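You operate a simulated robot arm through the tools that you are given. There is no shell and no other tool.

Carry out the task below with a simulated robot arm. There is one attempt and no reset: what you move stays moved.

JOB
Put things in order on the island top. At the end: the beige wooden pusher stands on top of the cream soap bar; the orange soup block stands where the green gourd stood; the red box (marked "PAPRIKA") is on the small grey dish; the green gourd stands where the red box stood; the cream pasty from the island top stands on top of the grey tube base; whatever was shut is shut again. Leave all else as you found it, and nothing knocked over.

The check looks at the end state, three seconds after you hand in, the way a careful person would. Anything else that was tipped, shoved, dropped, spilled or broken makes it a failure.

ROBOT AND FRAMES
A 7-joint arm with a two-finger parallel gripper, fixed in place. Base frame: the origin is on the floor under the middle of its stand, x ahead of it, y to its left, z up; the work surface is at about z = 0.93. Units: m, degrees, N and s.
With the tool pointing down near the work surface it reaches from about 0.22 to 0.68 m from the base axis. Its first joint turns from -66.0 to 66.0 degrees. Payload 2.4 kg.
The TCP is the grasp point between the finger pads, 0.03 m short of the fingertips. In the tool frame z runs along the fingers and y along their closing line. The gripper opens to 0.094 m. The fingers are 0.028 m wide and 0.01 m thick; the gripper's body (0.05 by 0.096 m) begins 0.055 m behind the TCP.
Orientation is told as [roll, pitch, yaw] about the base's x, y, z axes, in that order, counted from this pose: with the fingers straight down and closing along the base's y, the tool's x points along the base's -x, its y along +y and its z along -z.

CONTROLS
- The arm moves only by the tool move_arm. Its argument "series" is a list of rows, each a list of 3 entries, a list of its own where there are three numbers: the gripper command, from -1 (shut) to 1 (fully open), values between in proportion, then the shift along the tool's x, y, z in mm, then the turn, a rotation vector about the tool's x, y, z in degrees. In form: [[gripper, [dx, dy, dz], [rx, ry, rz]], ...]. A call has 1 to 20 rows; each row is the pose to reach, as a shift and turn from the pose commanded when the call began, along the tool's axes at that moment. Each row takes 0.2 s and may step no farther than 0.05 m and 8.6 degrees from the row before; otherwise, or with a gripper value out of range, the whole call is refused. Where a pose cannot be reached the arm comes as near as it can. A force on the tool above 40 N (or 10 N above the force at the start of the call, whichever is more), or a blocked arm, ends the call early, and 0.2 s more pass. The fingers move at their own pace (about 0.153 m/s each) and stop on an object; they squeeze with about 21 N. The grip force told is the motor's: it shows also when the fingers shut on nothing. Time passes only in rows, and 0.2 s behind the last, so rows that repeat a pose let the fingers close. The reply holds the time, the measured pose of the TCP, the force on the tool along the base axes, the opening and the grip force, in the units named above and with some noise, with the torque about the TCP (base axes, N m) and any sound that the robot's microphone picked up.
- Cameras (640 x 400 px; columns grow to the right, rows downward): "scene" is fixed at [0.031, 0.4627, 1.4579]; the picture's right is [-0.83, -0.56, 0.00], its down [-0.24, 0.36, -0.90] and it looks along [0.51, -0.74, -0.43] (base axes); focal length 334 px, centre (320, 200). "wrist" rides on the gripper at [0.076, 0.014, -0.102] in the tool frame; the picture's right is [-0.18, 0.98, 0.00], its down [-0.75, -0.14, -0.64] and it looks along [-0.63, -0.12, 0.77] (tool axes); focal length 243 px, centre (320, 200). There is no depth. A picture from a camera that has moved, and an enlarged one, comes with that camera's place and axes in the base frame and with its lens.
- grab_frame(camera): a new picture of that camera. It takes no simulated time.
- inspect(camera, box): a new picture of the part [left, top, right, bottom] of that camera's present view, enlarged. It takes no simulated time.
- job_done(): hands the job in; it is judged then, once.

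Places have to be worked out from the pictures, the camera data and where the tool is seen. Open the gripper and draw the arm clear of the work before you hand the job in, unless the task says otherwise.

The tools are called after ">>>" as a command line: name --argument value ..., lists and objects as JSON in quotes. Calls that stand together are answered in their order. move_arm: Moves the arm, as the interface text tells. Its arguments: {"type":"object","properties":{"series":{"type":"array","items":{"type":"array"}}},"required":["series"]} The other tools are called the same way: grab_frame (camera) takes a picture; inspect (camera, box) takes an enlarged picture of a part of a camera's view; job_done () hands the job in.

At the start:

```text
clock: 0.0
tool_pos: [0.3947, -0.0137, 1.2866]
orientation: [0.0, 0.0, 0.0]
contact_force: [0.2, -0.3, 0.1]
moment: [0.01, -0.03, 0.02]
grip_width: 0.0941
grasp_force: 0.0
```

scene: 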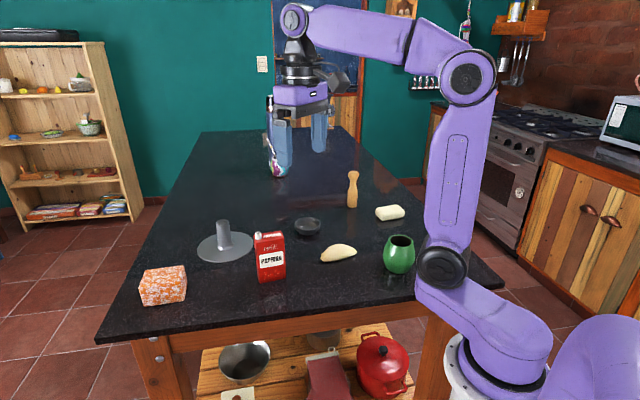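
wrist: 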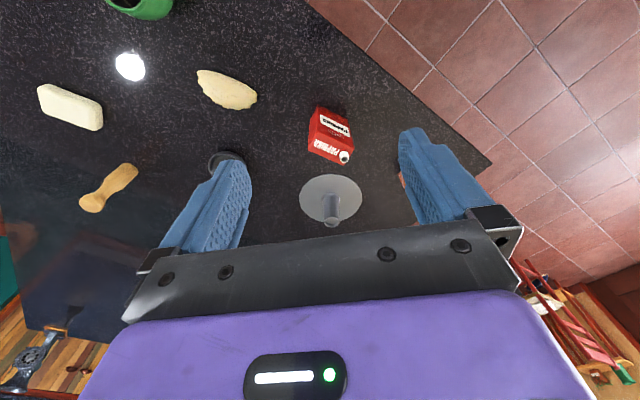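

I'll look closely at the scene and the wrist view first, to identify and locate every object before moving.

>>> inspect --camera "scene" --box '[120, 200, 300, 312]'

>>> inspect --camera "scene" --box '[280, 160, 440, 280]'

>>> inspect --camera "wrist" --box '[0, 0, 320, 220]'

>>> inspect --camera "wrist" --box '[180, 50, 500, 250]'

>>> inspect --camera "scene" --box '[180, 60, 400, 200]'

```text
3.56 times, centred on (210, 256) of scene
camera zoom: at [0.031, 0.4627, 1.4579], right [-0.83, -0.56, 0.0], down [-0.24, 0.36, -0.9], along [0.51, -0.74, -0.43], focal length 1188 px, centre (711, 1)
```

zoom: 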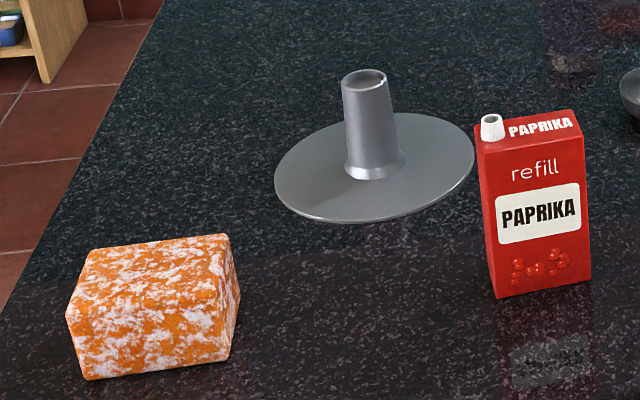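

```text
3.33 times, centred on (360, 220) of scene
camera zoom: at [0.031, 0.4627, 1.4579], right [-0.83, -0.56, 0.0], down [-0.24, 0.36, -0.9], along [0.51, -0.74, -0.43], focal length 1114 px, centre (187, 133)
```

zoom: 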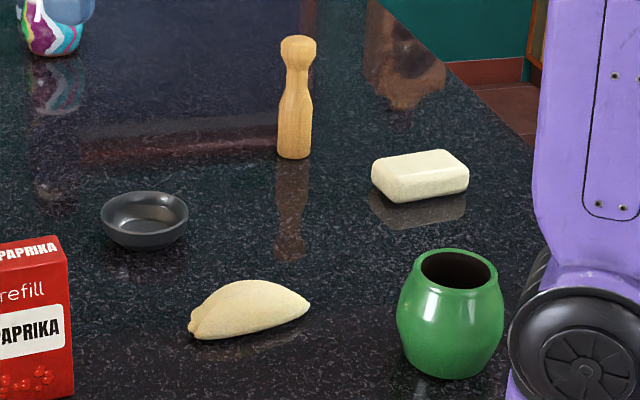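

```text
1.82 times, centred on (160, 110) of wrist
camera zoom: at [0.3187, 0.0041, 1.3881], right [0.18, 0.98, 0.0], down [0.75, -0.14, 0.64], along [0.63, -0.12, -0.77], focal length 441 px, centre (611, 364)
```

zoom: 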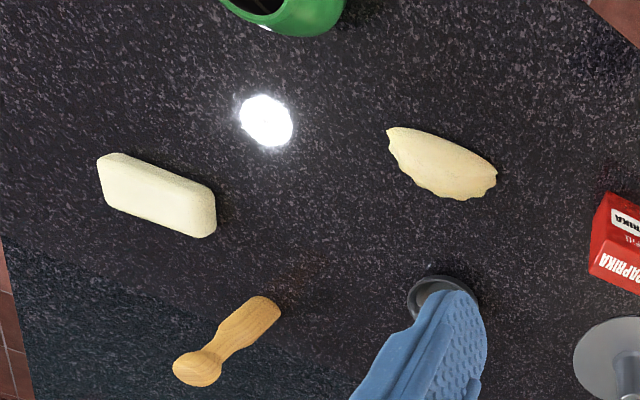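

```text
2.00 times, centred on (340, 150) of wrist
camera zoom: at [0.3187, 0.0041, 1.3881], right [0.18, 0.98, 0.0], down [0.75, -0.14, 0.64], along [0.63, -0.12, -0.77], focal length 485 px, centre (280, 300)
```

zoom: 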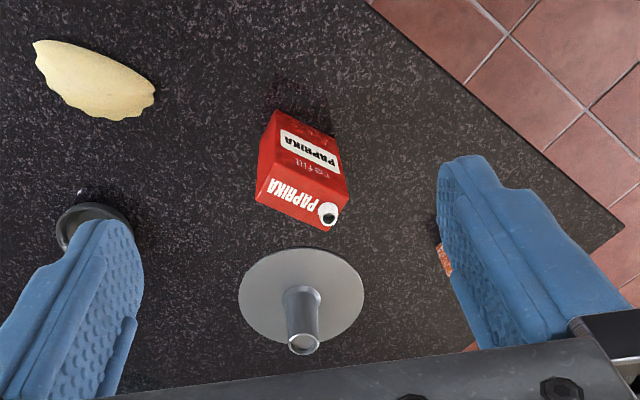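

```text
2.86 times, centred on (290, 130) of scene
camera zoom: at [0.031, 0.4627, 1.4579], right [-0.83, -0.56, 0.0], down [-0.24, 0.36, -0.9], along [0.51, -0.74, -0.43], focal length 955 px, centre (406, 400)
```

zoom: 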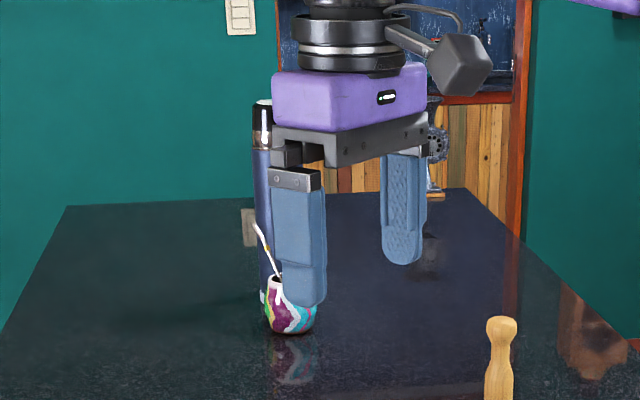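

The red box sits near (0.49, 0.0), its label face turned toward the camera, and the dish is near (0.555, -0.24). I'll lower the open gripper to about z=1.14, clear of everything, for a closer wrist view.

>>> move_arm --series '[[1, [0, 0, 40], [0, 0, 0]], [1, [0, 0, 80], [0, 0, 0]], [1, [0, 0, 120], [0, 0, 0]], [1, [0, 0, 145], [0, 0, 0]], [1, [0, 0, 145], [0, 0, 0]]]'

```text
clock: 1.2
tool_pos: [0.3956, -0.0123, 1.1401]
orientation: [0.0, 0.0, 0.0]
contact_force: [-0.7, -0.2, 0.0]
moment: [-0.01, 0.03, 0.0]
grip_width: 0.0939
grasp_force: 0.0
```

The arm tracked well (z = 1.140). Now I'll take close wrist views of the box and its surroundings.

>>> grab_frame --camera "wrist"

>>> inspect --camera "wrist" --box '[240, 40, 440, 180]'

>>> grab_frame --camera "scene"

```text
taken
camera wrist: at [0.3189, 0.004, 1.2427], right [0.18, 0.98, 0.0], down [0.75, -0.14, 0.64], along [0.63, -0.12, -0.77], focal length 243 px, centre (320, 200)
```

wrist: 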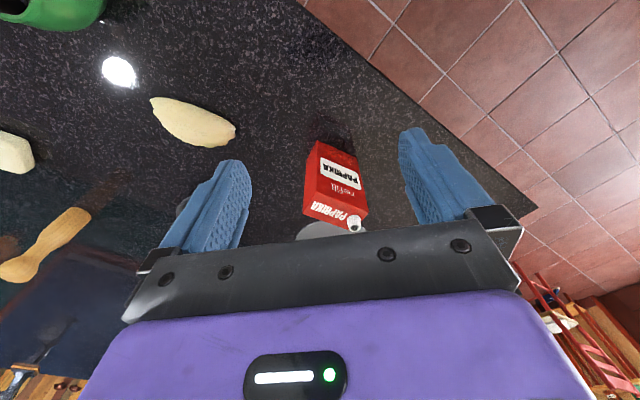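

```text
2.86 times, centred on (340, 110) of wrist
camera zoom: at [0.3189, 0.004, 1.2427], right [0.18, 0.98, 0.0], down [0.75, -0.14, 0.64], along [0.63, -0.12, -0.77], focal length 693 px, centre (263, 457)
```

zoom: 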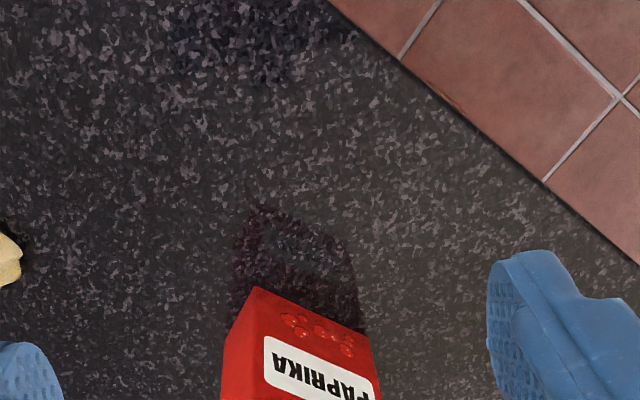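

```text
taken
```

scene: 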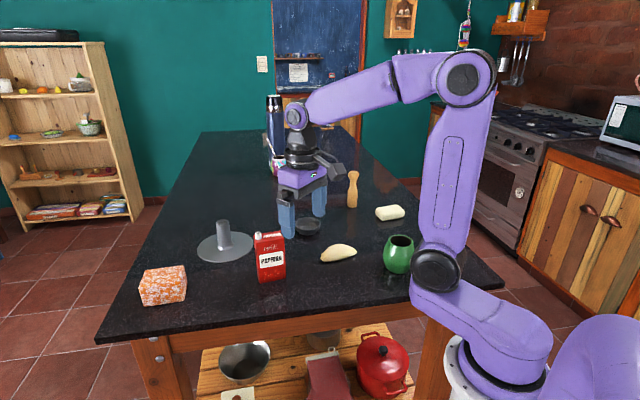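

Now I'll zoom in on the box's top face and the spout, to get its orientation.

>>> inspect --camera "wrist" --box '[280, 130, 400, 240]'

>>> inspect --camera "scene" --box '[230, 200, 350, 290]'

```text
3.64 times, centred on (340, 185) of wrist
camera zoom: at [0.3189, 0.004, 1.2427], right [0.18, 0.98, 0.0], down [0.75, -0.14, 0.64], along [0.63, -0.12, -0.77], focal length 882 px, centre (247, 254)
```

zoom: 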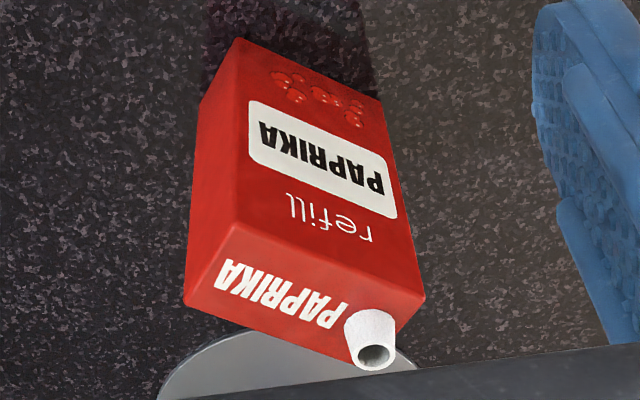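

```text
4.44 times, centred on (290, 245) of scene
camera zoom: at [0.031, 0.4627, 1.4579], right [-0.83, -0.56, 0.0], down [-0.24, 0.36, -0.9], along [0.51, -0.74, -0.43], focal length 1485 px, centre (453, 0)
```

zoom: 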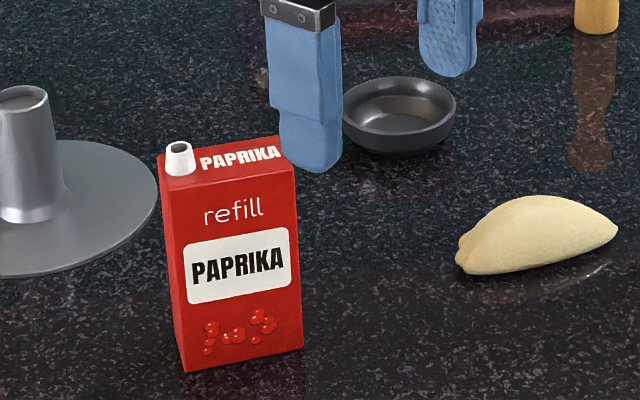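

The box is about 0.065 x 0.034 x 0.117 m, centred near (0.501, -0.013), with its wide side at roughly 53° from base x. Before grasping it I'll look at the dish from above to measure its centre exactly.

>>> move_arm --series '[[1, [-15, -42, 0], [0, 0, 0]], [1, [-30, -84, 0], [0, 0, 0]], [1, [-45, -126, 0], [0, 0, 0]], [1, [-60, -168, 0], [0, 0, 0]], [1, [-75, -210, 0], [0, 0, 0]], [1, [-75, -210, 0], [0, 0, 0]]]'

>>> inspect --camera "wrist" --box '[240, 90, 400, 190]'

>>> grab_frame --camera "wrist"

```text
clock: 2.6
tool_pos: [0.4689, -0.2236, 1.1405]
orientation: [0.0, 0.0, 0.0]
contact_force: [0.2, 0.5, -0.4]
moment: [-0.01, 0.01, 0.01]
grip_width: 0.094
grasp_force: 0.0
```

```text
4.00 times, centred on (320, 140) of wrist
camera zoom: at [0.3924, -0.2067, 1.2421], right [0.18, 0.98, 0.0], down [0.75, -0.14, 0.64], along [0.63, -0.12, -0.77], focal length 970 px, centre (320, 440)
```

zoom: 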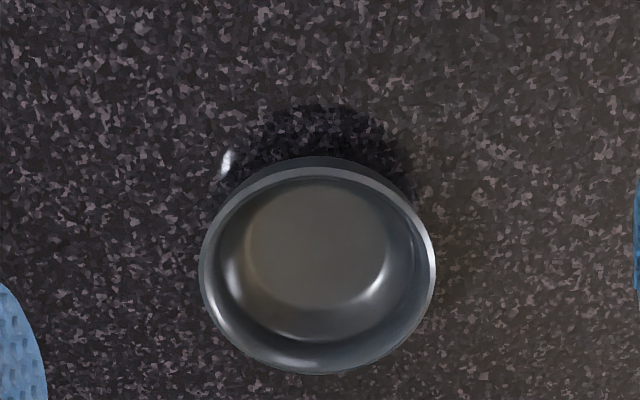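

```text
taken
camera wrist: at [0.3924, -0.2067, 1.2421], right [0.18, 0.98, 0.0], down [0.75, -0.14, 0.64], along [0.63, -0.12, -0.77], focal length 243 px, centre (320, 200)
```

wrist: 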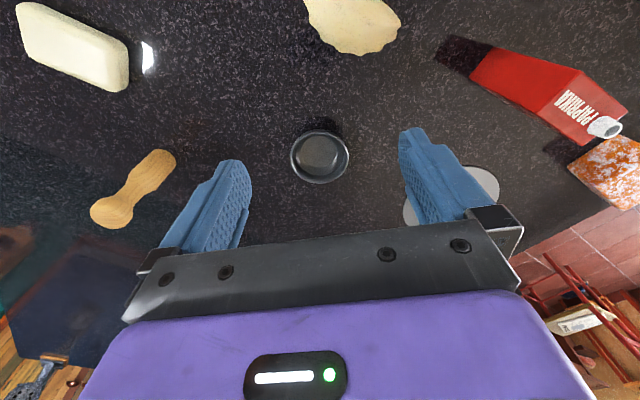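

Dish rim centre works out to about (0.552, -0.238), rim height 0.96, outer diameter 0.078. I'll go back above the red box while yawing about +53°, so the fingers close across its thin side.

>>> move_arm --series '[[1, [-4.6, 30, 0], [0, 0, -7.64]], [1, [-9.2, 60, 0], [0, 0, -15.28]], [1, [-13.8, 90, 0], [0, 0, -22.9]], [1, [-18.4, 120, 0], [0, 0, -30.5]], [1, [-23, 150, 0], [0, 0, -38.1]], [1, [-27.6, 180, 0], [0, 0, -45.8]], [1, [-32, 210, 0], [0, 0, -53.5]], [1, [-32, 210, 0], [0, 0, -53.5]]]'

>>> grab_frame --camera "wrist"

>>> inspect --camera "scene" --box '[190, 150, 350, 290]'

```text
clock: 4.4
tool_pos: [0.5026, -0.0108, 1.141]
orientation: [0.0, 0.0, 53.6]
contact_force: [-1.5, -0.2, -0.3]
moment: [0.01, 0.0, 0.01]
grip_width: 0.094
grasp_force: 0.1
```

```text
taken
camera wrist: at [0.4455, -0.0628, 1.2438], right [-0.68, 0.73, 0.0], down [0.56, 0.52, 0.64], along [0.47, 0.44, -0.77], focal length 243 px, centre (320, 200)
```

wrist: 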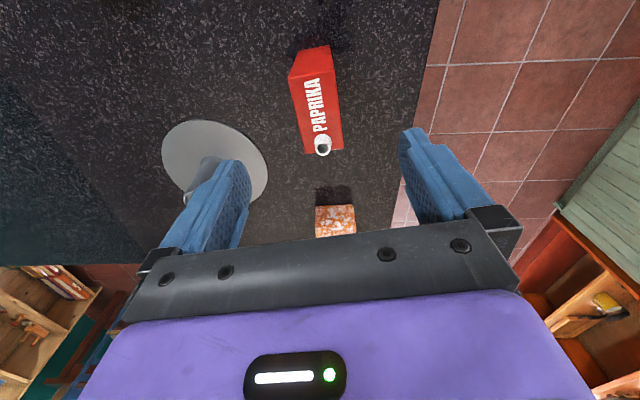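

```text
2.86 times, centred on (270, 220) of scene
camera zoom: at [0.031, 0.4627, 1.4579], right [-0.83, -0.56, 0.0], down [-0.24, 0.36, -0.9], along [0.51, -0.74, -0.43], focal length 955 px, centre (463, 143)
```

zoom: 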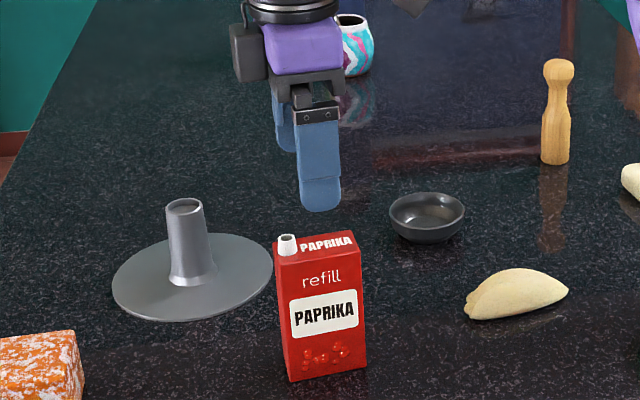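

The gripper is lined up close to the box; I'll zoom in to check the remaining alignment before descending.

>>> inspect --camera "wrist" --box '[240, 30, 400, 170]'

```text
2.86 times, centred on (320, 100) of wrist
camera zoom: at [0.4455, -0.0628, 1.2438], right [-0.68, 0.73, 0.0], down [0.56, 0.52, 0.64], along [0.47, 0.44, -0.77], focal length 693 px, centre (320, 486)
```

zoom: 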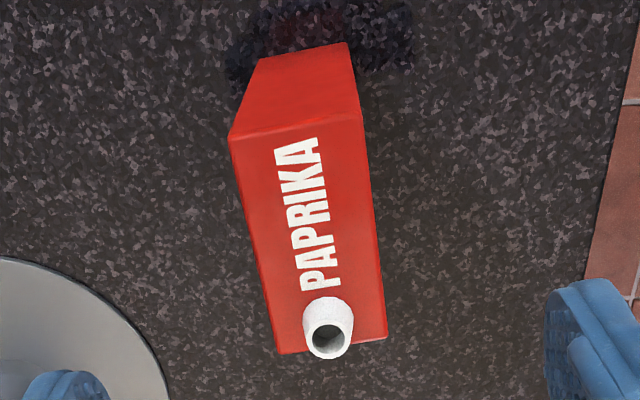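

The box centre is (0.501, -0.012), within 2 mm of the tool, with about 1° of yaw error. I'll correct that, descend to z≈1.018 (palm clear of the spout) and close gently.

>>> move_arm --series '[[1, [1.8, 0, 30], [0, 0, 1]], [1, [1.8, 0, 60], [0, 0, 1]], [1, [1.8, 0, 90], [0, 0, 1]], [1, [1.8, 0, 110], [0, 0, 1]], [1, [1.8, 0, 123], [0, 0, 1]], [1, [1.8, 0, 123], [0, 0, 1]], [0.3, [1.8, 0, 123], [0, 0, 1]], [0, [1.8, 0, 123], [0, 0, 1]], [-0.3, [1.8, 0, 123], [0, 0, 1]], [-0.6, [1.8, 0, 123], [0, 0, 1]], [-1, [1.8, 0, 123], [0, 0, 1]], [-1, [1.8, 0, 123], [0, 0, 1]]]'

>>> grab_frame --camera "wrist"

>>> inspect --camera "scene" --box '[190, 150, 350, 290]'

```text
clock: 7.0
tool_pos: [0.5009, -0.0133, 1.0185]
orientation: [0.0, 0.0, 52.5]
contact_force: [0.2, 0.2, 1.0]
moment: [0.02, -0.01, -0.03]
grip_width: 0.0398
grasp_force: 20.6
```

```text
taken
camera wrist: at [0.4433, -0.0637, 1.1203], right [-0.67, 0.74, 0.0], down [0.57, 0.51, 0.64], along [0.48, 0.43, -0.77], focal length 243 px, centre (320, 200)
```

wrist: 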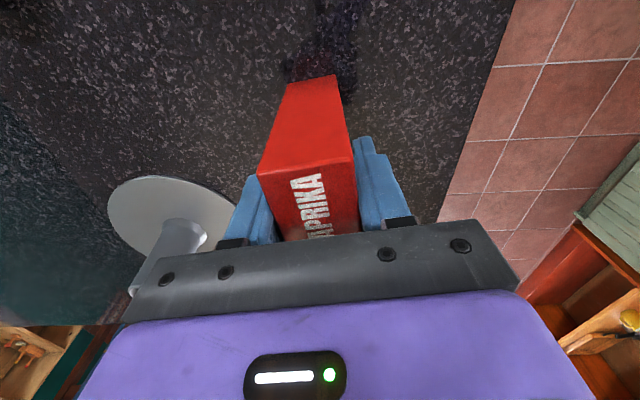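

```text
2.86 times, centred on (270, 220) of scene
camera zoom: at [0.031, 0.4627, 1.4579], right [-0.83, -0.56, 0.0], down [-0.24, 0.36, -0.9], along [0.51, -0.74, -0.43], focal length 955 px, centre (463, 143)
```

zoom: 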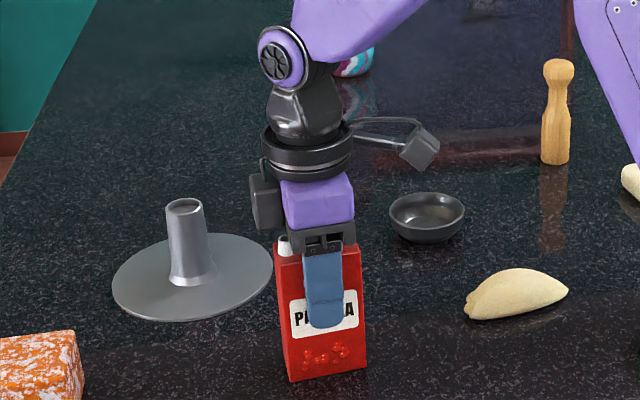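

The grip holds at 0.040 m with about 21 N. I'll lift the box 70 mm and carry it over to above the dish at (0.552, -0.238).

>>> move_arm --series '[[-1, [0, 0, -15], [0, 0, 0]], [-1, [0, 0, -40], [0, 0, 0]], [-1, [0, 0, -70], [0, 0, 0]], [-1, [24.5, -29.5, -70], [0, 0, 0]], [-1, [49, -59, -70], [0, 0, 0]], [-1, [73.7, -88.5, -70], [0, 0, 0]], [-1, [98.3, -118, -70], [0, 0, 0]], [-1, [122.8, -147.5, -70], [0, 0, 0]], [-1, [147.4, -177, -70], [0, 0, 0]], [-1, [147.4, -177, -70], [0, 0, 0]]]'

>>> grab_frame --camera "wrist"

>>> inspect --camera "scene" --box '[240, 120, 400, 260]'

```text
clock: 9.2
tool_pos: [0.5531, -0.2368, 1.0872]
orientation: [0.0, 0.0, 52.5]
contact_force: [0.1, -0.1, -1.0]
moment: [0.02, 0.0, 0.0]
grip_width: 0.0397
grasp_force: 21.7
```

```text
taken
camera wrist: at [0.4941, -0.2878, 1.1905], right [-0.67, 0.74, 0.0], down [0.57, 0.51, 0.64], along [0.48, 0.43, -0.77], focal length 243 px, centre (320, 200)
```

wrist: 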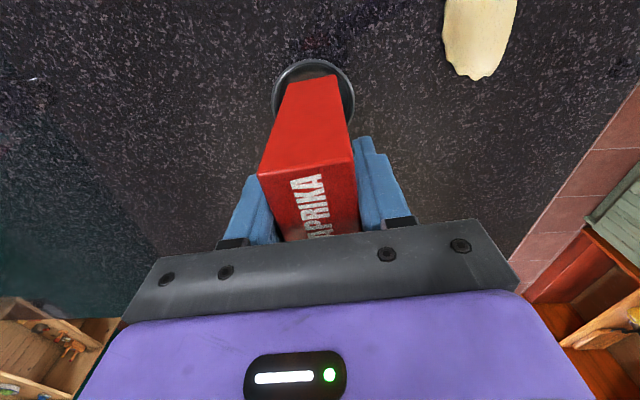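

```text
2.86 times, centred on (320, 190) of scene
camera zoom: at [0.0311, 0.4626, 1.4579], right [-0.83, -0.56, 0.0], down [-0.24, 0.36, -0.9], along [0.51, -0.74, -0.43], focal length 955 px, centre (320, 229)
```

zoom: 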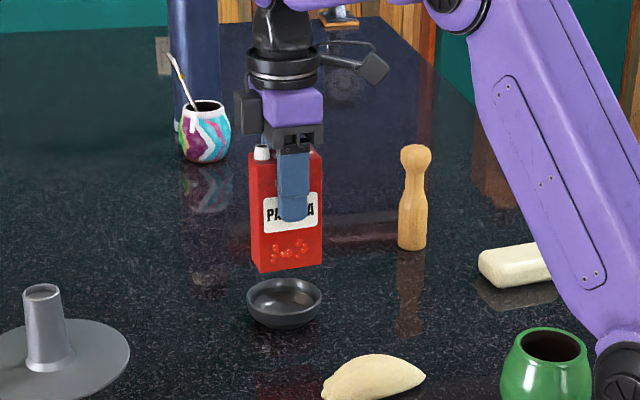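

The box hangs about 4 cm above the dish rim. I'll check the alignment closely in the wrist view.

>>> inspect --camera "wrist" --box '[240, 40, 400, 180]'

>>> inspect --camera "scene" --box '[280, 180, 340, 240]'

```text
2.86 times, centred on (320, 110) of wrist
camera zoom: at [0.4941, -0.2878, 1.1905], right [-0.67, 0.74, 0.0], down [0.57, 0.51, 0.64], along [0.48, 0.43, -0.77], focal length 693 px, centre (320, 457)
```

zoom: 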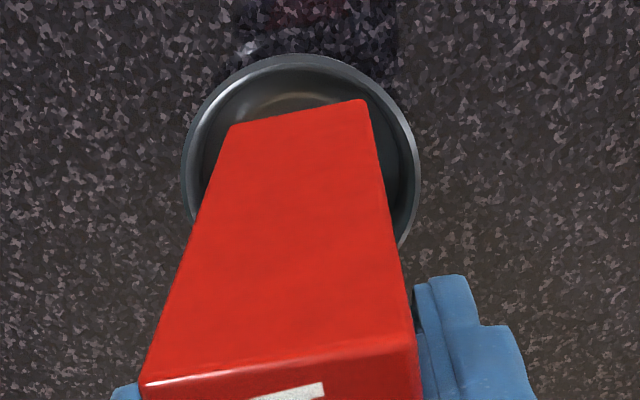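

```text
6.67 times, centred on (310, 210) of scene
camera zoom: at [0.0311, 0.4626, 1.4579], right [-0.83, -0.56, 0.0], down [-0.24, 0.36, -0.9], along [0.51, -0.74, -0.43], focal length 2228 px, centre (387, 133)
```

zoom: 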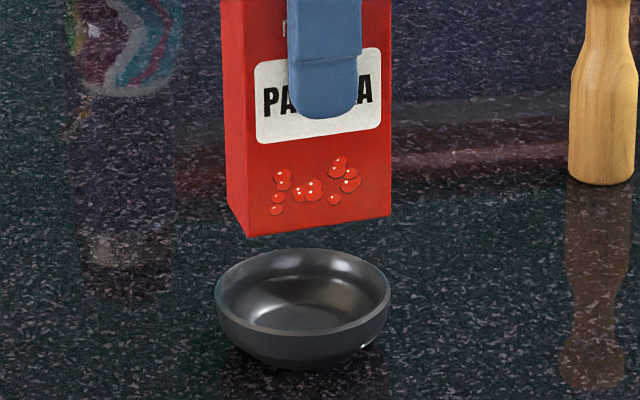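

The two views agree the dish lies about 4 mm further along the tool's -y. I'll shift by that and lower to roughly 1 cm above the rim, where parallax is small, then re-check.

>>> move_arm --series '[[-1, [0.5, -4, 10], [0, 0, 0]], [-1, [0.5, -4, 22], [0, 0, 0]], [-1, [0.5, -4, 31], [0, 0, 0]], [-1, [0.5, -4, 31], [0, 0, 0]]]'

>>> inspect --camera "wrist" --box '[240, 40, 400, 180]'

>>> inspect --camera "scene" --box '[280, 180, 340, 240]'

```text
clock: 10.2
tool_pos: [0.5551, -0.2401, 1.0566]
orientation: [0.0, 0.0, 52.5]
contact_force: [1.0, -0.3, 0.1]
moment: [-0.02, 0.01, -0.02]
grip_width: 0.0399
grasp_force: 21.1
```

```text
2.86 times, centred on (320, 110) of wrist
camera zoom: at [0.4965, -0.2905, 1.1593], right [-0.67, 0.74, 0.0], down [0.57, 0.51, 0.64], along [0.48, 0.43, -0.77], focal length 693 px, centre (320, 457)
```

zoom: 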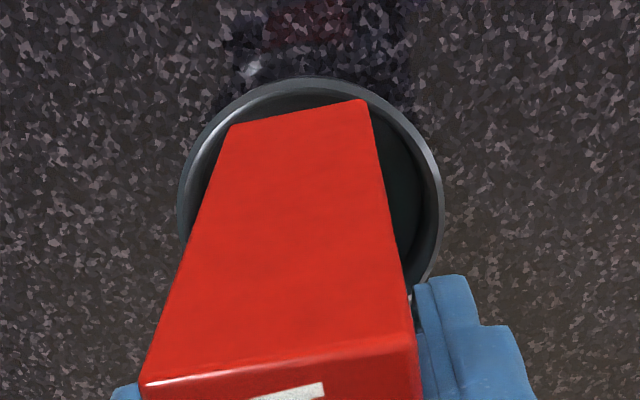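

```text
6.67 times, centred on (310, 210) of scene
camera zoom: at [0.031, 0.4627, 1.4579], right [-0.83, -0.56, 0.0], down [-0.24, 0.36, -0.9], along [0.51, -0.74, -0.43], focal length 2228 px, centre (387, 133)
```

zoom: 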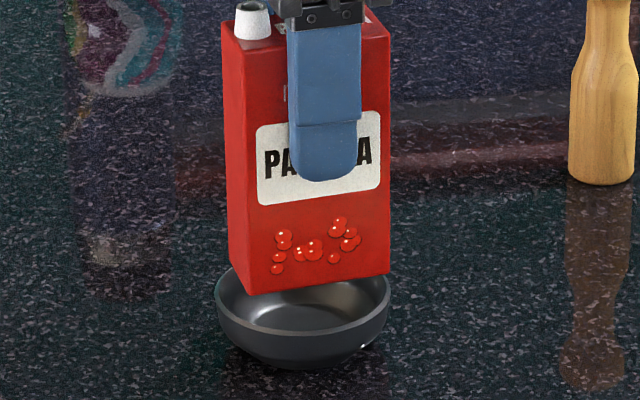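

The wrist and scene views now bracket the centre within ~2 mm. I'll lower in small steps and watch the contact force for when the box meets the dish.

>>> move_arm --series '[[-1, [0, -1, 3], [0, 0, 0]], [-1, [0, -1, 6], [0, 0, 0]], [-1, [0, -1, 8], [0, 0, 0]], [-1, [0, -1, 8], [0, 0, 0]]]'

>>> inspect --camera "scene" --box '[280, 180, 340, 240]'

>>> inspect --camera "wrist" --box '[240, 40, 400, 180]'

```text
clock: 11.2
tool_pos: [0.5547, -0.2418, 1.048]
orientation: [0.1, 0.0, 52.5]
contact_force: [0.8, -0.1, -0.5]
moment: [0.0, 0.0, 0.0]
grip_width: 0.0399
grasp_force: 20.7
```

```text
6.67 times, centred on (310, 210) of scene
camera zoom: at [0.031, 0.4627, 1.4579], right [-0.83, -0.56, 0.0], down [-0.24, 0.36, -0.9], along [0.51, -0.74, -0.43], focal length 2228 px, centre (387, 133)
```

zoom: 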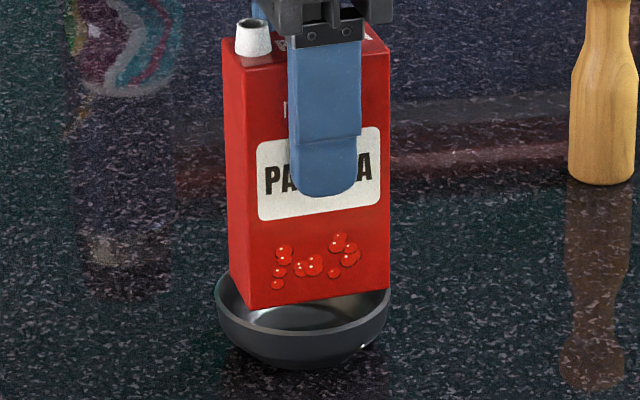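

```text
2.86 times, centred on (320, 110) of wrist
camera zoom: at [0.4971, -0.2914, 1.1511], right [-0.67, 0.74, 0.0], down [0.57, 0.51, 0.64], along [0.48, 0.43, -0.77], focal length 693 px, centre (320, 457)
```

zoom: 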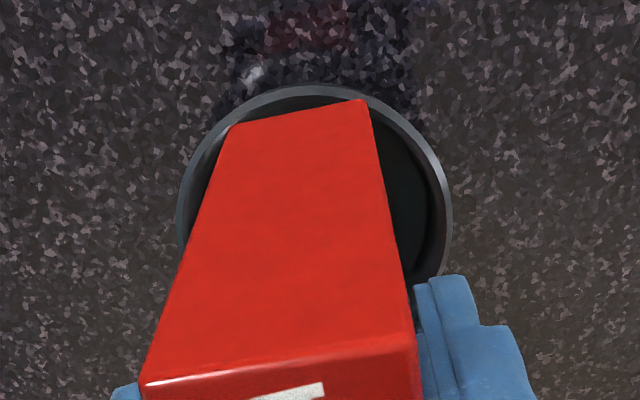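

Alignment looks good with the corners close to the rim all round. I'll lower a few millimetres more until contact is felt.

>>> move_arm --series '[[-1, [0, 0, 1.5], [0, 0, 0]], [-1, [0, 0, 3], [0, 0, 0]], [-1, [0, 0, 3], [0, 0, 0]]]'

```text
clock: 12.0
tool_pos: [0.5564, -0.2411, 1.0456]
orientation: [-0.1, 0.1, 52.6]
contact_force: [0.1, -0.8, -0.4]
moment: [-0.02, 0.0, -0.01]
grip_width: 0.0398
grasp_force: 20.9
```

No contact yet (bottom ≈ 0.957). I'll continue in 1.5 mm steps.

>>> move_arm --series '[[-1, [0, 0, 1.5], [0, 0, 0]], [-1, [0, 0, 3], [0, 0, 0]], [-1, [0, 0, 3], [0, 0, 0]]]'

>>> inspect --camera "scene" --box '[280, 180, 340, 240]'

>>> inspect --camera "wrist" --box '[240, 40, 400, 180]'

```text
clock: 12.8
tool_pos: [0.5572, -0.241, 1.0434]
orientation: [-0.2, -0.1, 52.4]
contact_force: [-1.4, 1.4, 20.0]
moment: [0.09, 0.15, 0.0]
grip_width: 0.0399
grasp_force: 21.0
```

```text
6.67 times, centred on (310, 210) of scene
camera zoom: at [0.0306, 0.4628, 1.4578], right [-0.83, -0.56, 0.0], down [-0.24, 0.36, -0.9], along [0.51, -0.74, -0.43], focal length 2228 px, centre (387, 133)
```

zoom: 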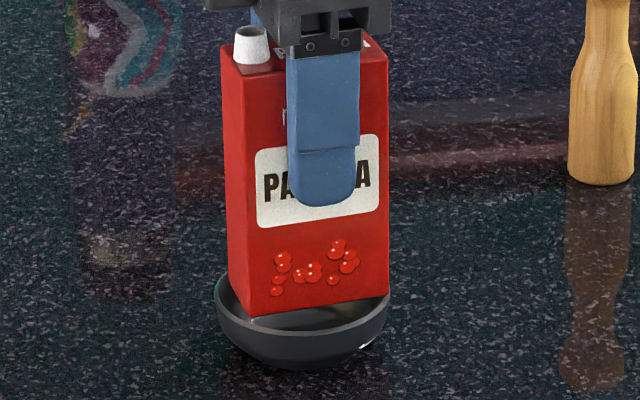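

```text
2.86 times, centred on (320, 110) of wrist
camera zoom: at [0.4974, -0.2912, 1.1465], right [-0.67, 0.74, 0.0], down [0.57, 0.51, 0.64], along [0.48, 0.43, -0.77], focal length 693 px, centre (320, 457)
```

zoom: 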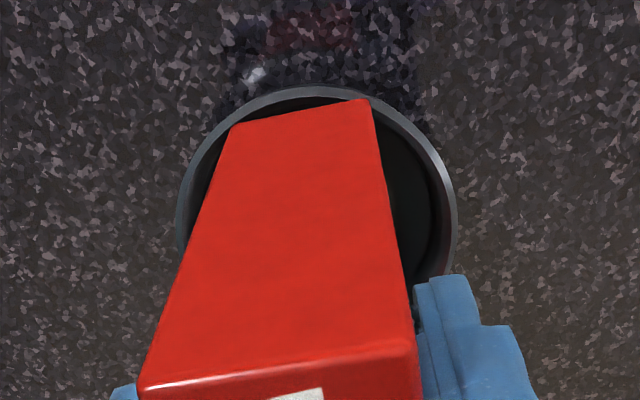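

Contact at ~20 N means the box is seated on the rim. I'll relieve about 1 mm of preload, open the fingers, wait, and rise straight up.

>>> move_arm --series '[[-1, [0, 0, -1], [0, 0, 0]], [-1, [0, 0, -1], [0, 0, 0]], [-0.1, [0, 0, -1], [0, 0, 0]], [0.3, [0, 0, -1], [0, 0, 0]], [1, [0, 0, -1], [0, 0, 0]], [1, [0, 0, -1], [0, 0, 0]], [1, [0, 0, -1], [0, 0, 0]]]'

>>> inspect --camera "scene" --box '[270, 160, 350, 240]'

>>> inspect --camera "wrist" --box '[240, 40, 400, 180]'

```text
clock: 14.4
tool_pos: [0.5556, -0.2411, 1.0439]
orientation: [0.0, 0.1, 52.4]
contact_force: [0.8, -0.6, -0.2]
moment: [0.01, 0.02, -0.01]
grip_width: 0.0942
grasp_force: 0.1
```

```text
5.00 times, centred on (310, 200) of scene
camera zoom: at [0.031, 0.4627, 1.4579], right [-0.83, -0.56, 0.0], down [-0.24, 0.36, -0.9], along [0.51, -0.74, -0.43], focal length 1671 px, centre (370, 200)
```

zoom: 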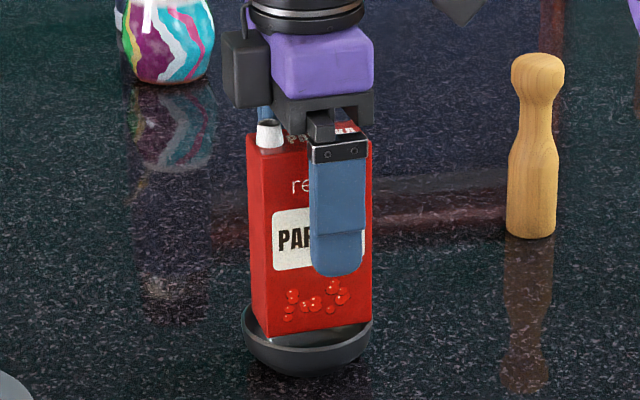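

```text
2.86 times, centred on (320, 110) of wrist
camera zoom: at [0.4975, -0.2914, 1.1462], right [-0.67, 0.74, 0.0], down [0.57, 0.51, 0.64], along [0.48, 0.43, -0.77], focal length 693 px, centre (320, 457)
```

zoom: 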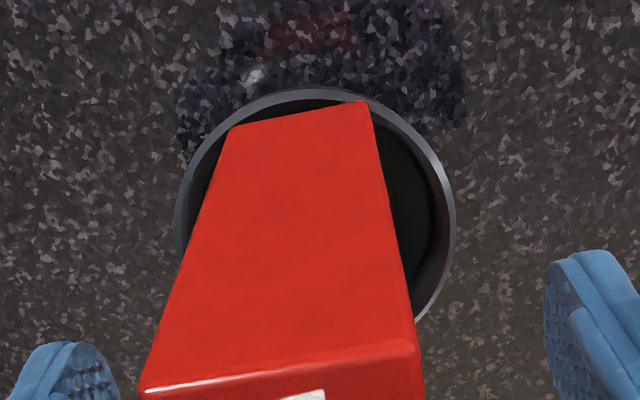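

The box stands upright on the dish and the fingers are clear. I'll rise straight up 125 mm, then travel to a viewing pose above the green gourd, turning back to yaw 0.

>>> move_arm --series '[[1, [0, 0, -30], [0, 0, 0]], [1, [0, 0, -70], [0, 0, 0]], [1, [0, 0, -100], [0, 0, 0]], [1, [0, 0, -125], [0, 0, 0]], [1, [20.2, 36, -125], [0, 0, 7.5]], [1, [40.5, 72, -125], [0, 0, 15]], [1, [60.7, 108, -125], [0, 0, 22.5]], [1, [81, 144, -125], [0, 0, 30]], [1, [101.2, 180, -125], [0, 0, 37.5]], [1, [121.5, 216, -125], [0, 0, 45]], [1, [141.7, 251.8, -125], [0, 0, 52.5]], [1, [141.7, 251.8, -125], [0, 0, 52.5]]]'

>>> grab_frame --camera "wrist"

>>> grab_frame --camera "scene"

```text
clock: 17.0
tool_pos: [0.2712, -0.2002, 1.1666]
orientation: [0.1, 0.1, -0.2]
contact_force: [-0.5, -0.3, 0.4]
moment: [-0.02, 0.02, -0.01]
grip_width: 0.094
grasp_force: 0.0
```

```text
taken
camera wrist: at [0.1927, -0.184, 1.2702], right [0.19, 0.98, 0.0], down [0.75, -0.14, 0.64], along [0.63, -0.12, -0.77], focal length 243 px, centre (320, 200)
```

wrist: 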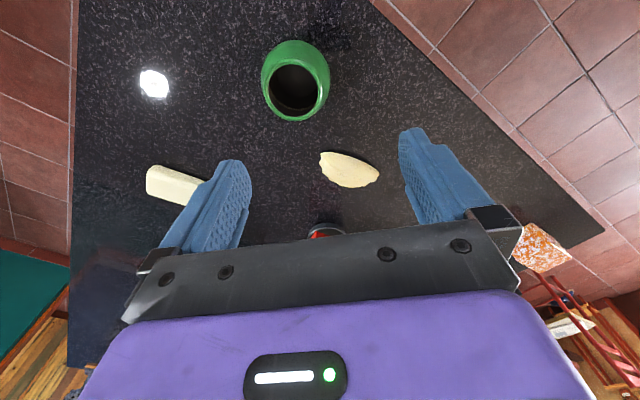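

```text
taken
```

scene: 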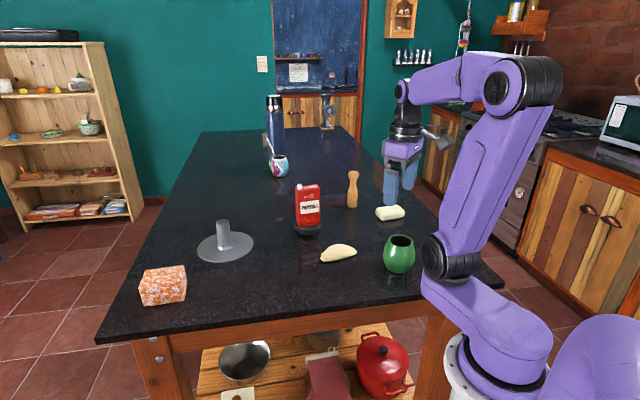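

Red box is standing well on the dish. Now zoom on the gourd in both views to locate it precisely.

>>> inspect --camera "wrist" --box '[230, 20, 370, 140]'

>>> inspect --camera "scene" --box '[360, 220, 440, 280]'

>>> inspect --camera "scene" --box '[270, 170, 350, 250]'

```text
3.33 times, centred on (300, 80) of wrist
camera zoom: at [0.1927, -0.184, 1.2702], right [0.19, 0.98, 0.0], down [0.75, -0.14, 0.64], along [0.63, -0.12, -0.77], focal length 809 px, centre (387, 600)
```

zoom: 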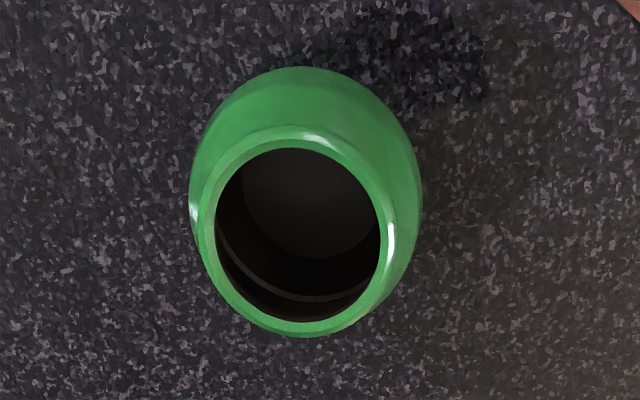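

```text
6.67 times, centred on (400, 250) of scene
camera zoom: at [0.031, 0.4627, 1.4579], right [-0.83, -0.56, 0.0], down [-0.24, 0.36, -0.9], along [0.51, -0.74, -0.43], focal length 2228 px, centre (-213, -133)
```

zoom: 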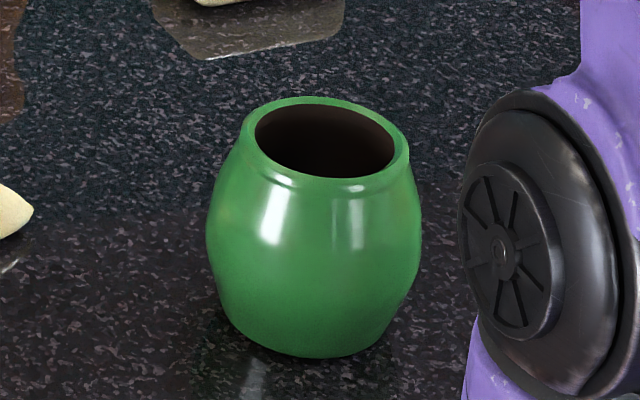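

```text
5.00 times, centred on (310, 210) of scene
camera zoom: at [0.031, 0.4627, 1.4579], right [-0.83, -0.56, 0.0], down [-0.24, 0.36, -0.9], along [0.51, -0.74, -0.43], focal length 1671 px, centre (370, 150)
```

zoom: 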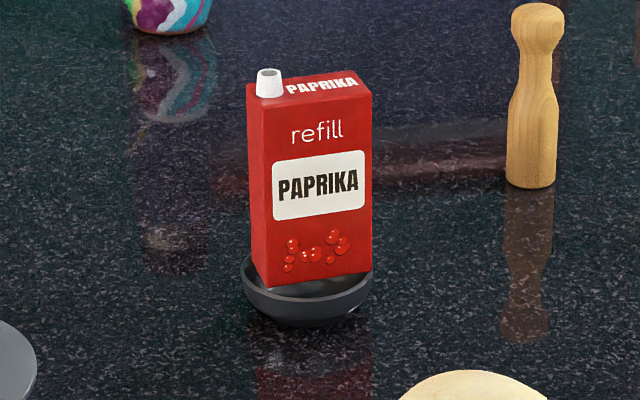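

The gourd's rim centre triangulates to about (0.261, -0.227), top at 1.008, max diameter ~0.080 at z≈0.968. I'll move directly above it, with the tips still over the rim, and re-check centring since the finger clearance is only ~6 mm per side.

>>> move_arm --series '[[1, [8.9, -27.5, 0], [0, 0, 0]], [1, [8.9, -27.5, 40], [0, 0, 0]], [1, [8.9, -27.5, 80], [0, 0, 0]], [1, [8.9, -27.5, 112], [0, 0, 0]], [1, [8.9, -27.5, 112], [0, 0, 0]]]'

>>> grab_frame --camera "wrist"

>>> inspect --camera "scene" --box '[340, 190, 460, 280]'

```text
clock: 18.2
tool_pos: [0.2613, -0.2292, 1.0568]
orientation: [-0.1, 0.0, 0.2]
contact_force: [-0.9, -0.7, -0.2]
moment: [0.01, 0.01, 0.01]
grip_width: 0.0942
grasp_force: 0.1
```

```text
taken
camera wrist: at [0.1836, -0.2122, 1.1585], right [0.18, 0.98, 0.0], down [0.75, -0.14, 0.64], along [0.63, -0.12, -0.77], focal length 243 px, centre (320, 200)
```

wrist: 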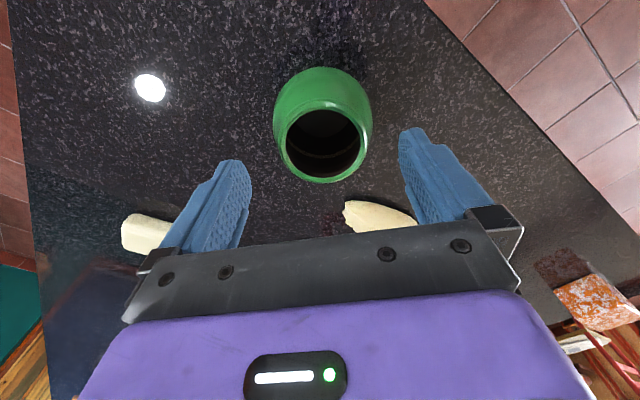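

```text
4.44 times, centred on (400, 235) of scene
camera zoom: at [0.031, 0.4627, 1.4579], right [-0.83, -0.56, 0.0], down [-0.24, 0.36, -0.9], along [0.51, -0.74, -0.43], focal length 1485 px, centre (-36, 44)
```

zoom: 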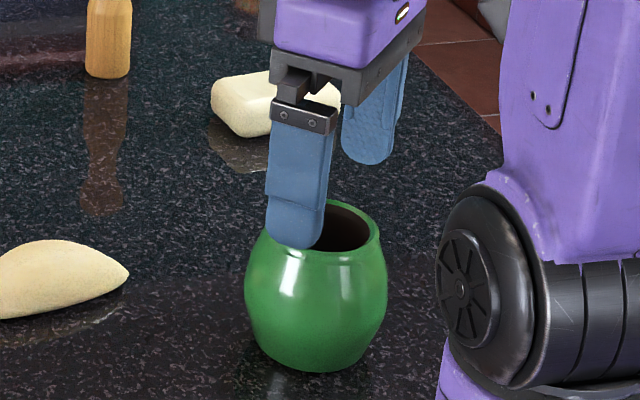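

Zooming the wrist view on the gourd to check centring relative to the fingers.

>>> inspect --camera "wrist" --box '[200, 50, 440, 200]'

```text
2.67 times, centred on (320, 125) of wrist
camera zoom: at [0.1836, -0.2122, 1.1585], right [0.18, 0.98, 0.0], down [0.75, -0.14, 0.64], along [0.63, -0.12, -0.77], focal length 647 px, centre (320, 400)
```

zoom: 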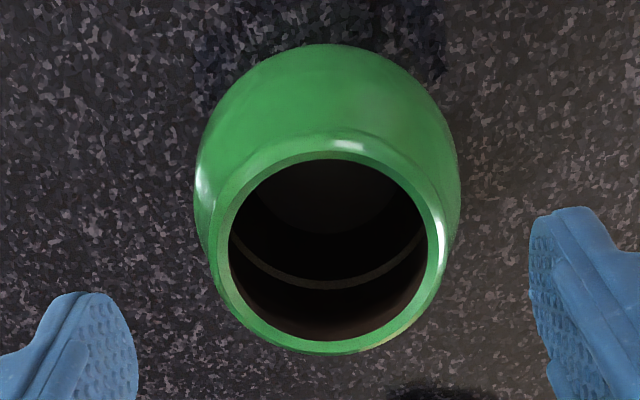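

The gourd is about 2.3 mm toward tool +y; I'll correct that, descend to z≈0.968 at its widest part, and close.

>>> move_arm --series '[[1, [0, 2.2, 15], [0, 0, 0]], [1, [0, 2.2, 35], [0, 0, 0]], [1, [0, 2.2, 55], [0, 0, 0]], [1, [0, 2.2, 75], [0, 0, 0]], [1, [0, 2.2, 88], [0, 0, 0]], [1, [0, 2.2, 88], [0, 0, 0]]]'

>>> grab_frame --camera "wrist"

>>> inspect --camera "scene" --box '[340, 190, 460, 280]'

```text
clock: 19.6
tool_pos: [0.2609, -0.225, 0.9687]
orientation: [0.0, 0.0, 0.0]
contact_force: [0.1, -0.6, 0.1]
moment: [0.0, -0.03, 0.01]
grip_width: 0.0939
grasp_force: 0.1
```

```text
taken
camera wrist: at [0.1837, -0.2095, 1.0713], right [0.18, 0.98, 0.0], down [0.75, -0.14, 0.64], along [0.63, -0.12, -0.77], focal length 243 px, centre (320, 200)
```

wrist: 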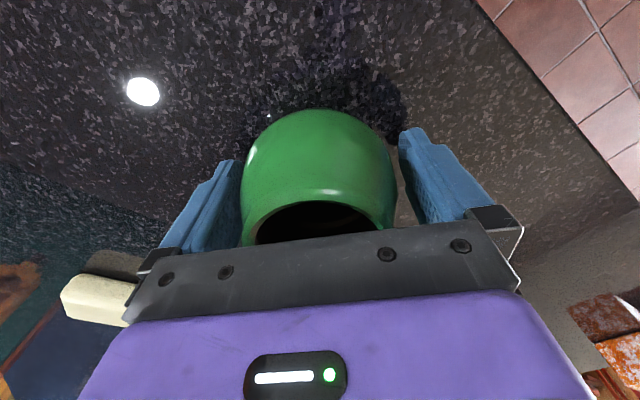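

```text
4.44 times, centred on (400, 235) of scene
camera zoom: at [0.031, 0.4627, 1.4579], right [-0.83, -0.56, 0.0], down [-0.24, 0.36, -0.9], along [0.51, -0.74, -0.43], focal length 1485 px, centre (-36, 44)
```

zoom: 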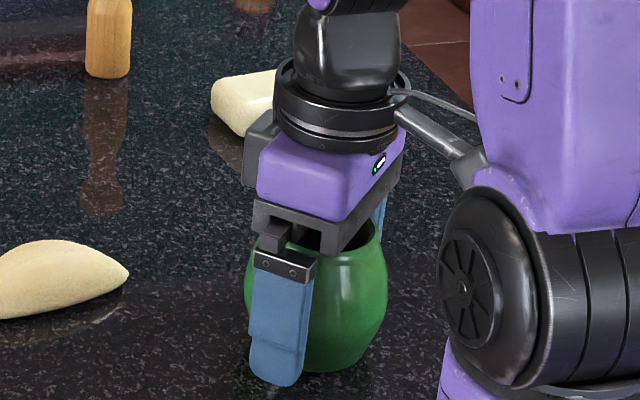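

No contact and the gourd is centred (241–397 px around 320). Closing now.

>>> move_arm --series '[[0.8, [0, 0, 0], [0, 0, 0]], [0.7, [0, 0, 0], [0, 0, 0]], [0.6, [0, 0, 0], [0, 0, 0]], [0.3, [0, 0, 0], [0, 0, 0]], [-1, [0, 0, 0], [0, 0, 0]], [-1, [0, 0, 0], [0, 0, 0]]]'

>>> grab_frame --camera "wrist"

```text
clock: 21.0
tool_pos: [0.2607, -0.225, 0.9687]
orientation: [0.0, -0.1, 0.0]
contact_force: [2.4, -1.4, 8.1]
moment: [0.22, -0.06, -0.09]
grip_width: 0.0798
grasp_force: 20.9
```

```text
taken
camera wrist: at [0.184, -0.2096, 1.0716], right [0.18, 0.98, 0.0], down [0.75, -0.14, 0.64], along [0.63, -0.12, -0.77], focal length 243 px, centre (320, 200)
```

wrist: 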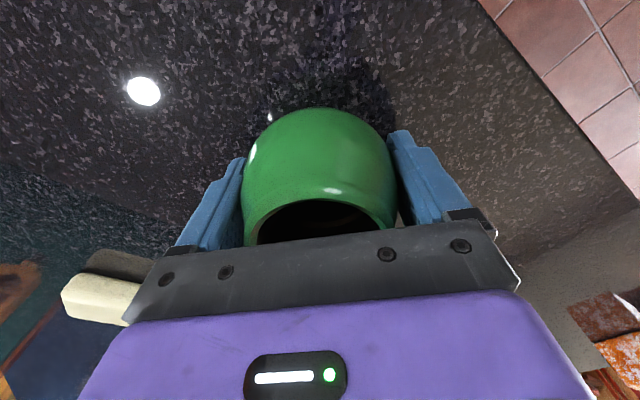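

Gripped at 0.080 m. I'll lift it straight up 80 mm and check the hold before carrying.

>>> move_arm --series '[[-1, [0, 0, -8], [0, 0, 0]], [-1, [0, 0, -25], [0, 0, 0]], [-1, [0, 0, -50], [0, 0, 0]], [-1, [0, 0, -80], [0, 0, 0]], [-1, [0, 0, -80], [0, 0, 0]]]'

>>> grab_frame --camera "wrist"

>>> inspect --camera "scene" --box '[340, 150, 460, 280]'

```text
clock: 22.2
tool_pos: [0.2611, -0.2252, 1.048]
orientation: [0.0, 0.0, -0.1]
contact_force: [0.5, 0.9, -2.4]
moment: [-0.03, 0.01, 0.0]
grip_width: 0.0792
grasp_force: 21.2
```

```text
taken
camera wrist: at [0.1845, -0.2095, 1.1513], right [0.18, 0.98, 0.0], down [0.75, -0.14, 0.64], along [0.63, -0.12, -0.77], focal length 243 px, centre (320, 200)
```

wrist: 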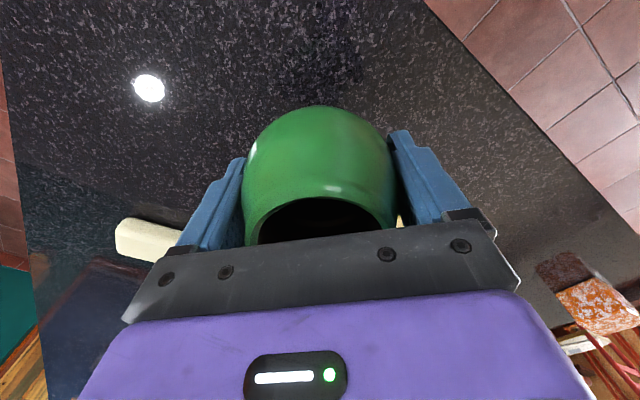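

```text
3.08 times, centred on (400, 215) of scene
camera zoom: at [0.031, 0.4627, 1.4579], right [-0.83, -0.56, 0.0], down [-0.24, 0.36, -0.9], along [0.51, -0.74, -0.43], focal length 1028 px, centre (74, 154)
```

zoom: 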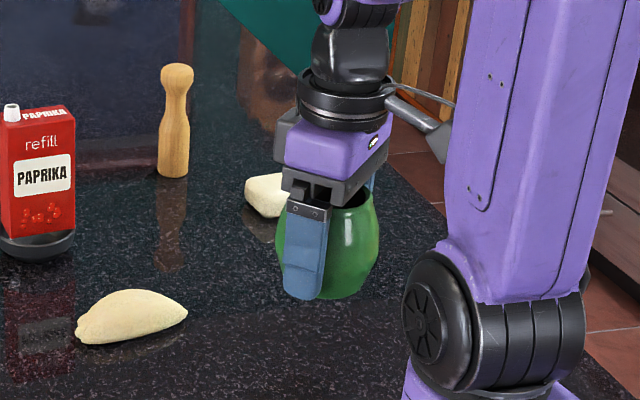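

Held firmly and upright. Carrying it at this height to above the red box's former spot (0.501, -0.013).

>>> move_arm --series '[[-1, [-30, 26.5, 0], [0, 0, 0]], [-1, [-60, 53, 0], [0, 0, 0]], [-1, [-90, 79.7, 0], [0, 0, 0]], [-1, [-120, 106.2, 0], [0, 0, 0]], [-1, [-150, 132.8, 0], [0, 0, 0]], [-1, [-180, 159.4, 0], [0, 0, 0]], [-1, [-210, 186, 0], [0, 0, 0]], [-1, [-240, 212.5, 0], [0, 0, 0]], [-1, [-240, 212.5, 0], [0, 0, 0]]]'

>>> grab_frame --camera "wrist"

>>> grab_frame --camera "scene"

```text
clock: 24.2
tool_pos: [0.5013, -0.012, 1.0479]
orientation: [-0.1, 0.0, 0.0]
contact_force: [0.0, -0.1, -1.4]
moment: [0.01, -0.03, -0.02]
grip_width: 0.0794
grasp_force: 21.4
```

```text
taken
camera wrist: at [0.4239, 0.0038, 1.1502], right [0.18, 0.98, 0.0], down [0.75, -0.14, 0.64], along [0.63, -0.12, -0.77], focal length 243 px, centre (320, 200)
```

wrist: 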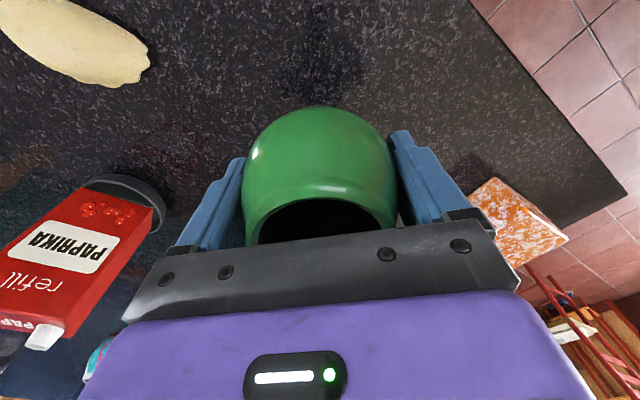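

```text
taken
```

scene: 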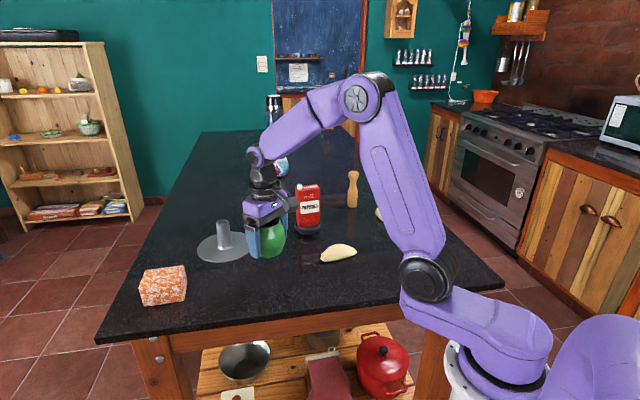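

Position reads (0.5013, -0.012). I'll lower 74 mm, then feel for the table in small steps.

>>> move_arm --series '[[-1, [0, -0.5, 20], [0, 0, 0]], [-1, [0, -0.5, 40], [0, 0, 0]], [-1, [0, -0.5, 60], [0, 0, 0]], [-1, [0, -0.5, 70], [0, 0, 0]], [-1, [0, -0.5, 76], [0, 0, 0]], [-1, [0, -0.5, 76], [0, 0, 0]]]'

```text
clock: 25.6
tool_pos: [0.5005, -0.0144, 0.9727]
orientation: [0.1, 0.0, 0.0]
contact_force: [1.2, -0.2, -1.7]
moment: [0.01, 0.01, 0.0]
grip_width: 0.0792
grasp_force: 21.2
```

No contact yet at 0.9727; stepping down a few more millimetres.

>>> move_arm --series '[[-1, [0, 0, 1.5], [0, 0, 0]], [-1, [0, 0, 3], [0, 0, 0]], [-1, [0, 0, 3], [0, 0, 0]]]'

```text
clock: 26.4
tool_pos: [0.5013, -0.0144, 0.971]
orientation: [0.0, 0.0, 0.0]
contact_force: [-0.5, -0.2, 2.5]
moment: [0.1, 0.06, 0.02]
grip_width: 0.0795
grasp_force: 20.3
```

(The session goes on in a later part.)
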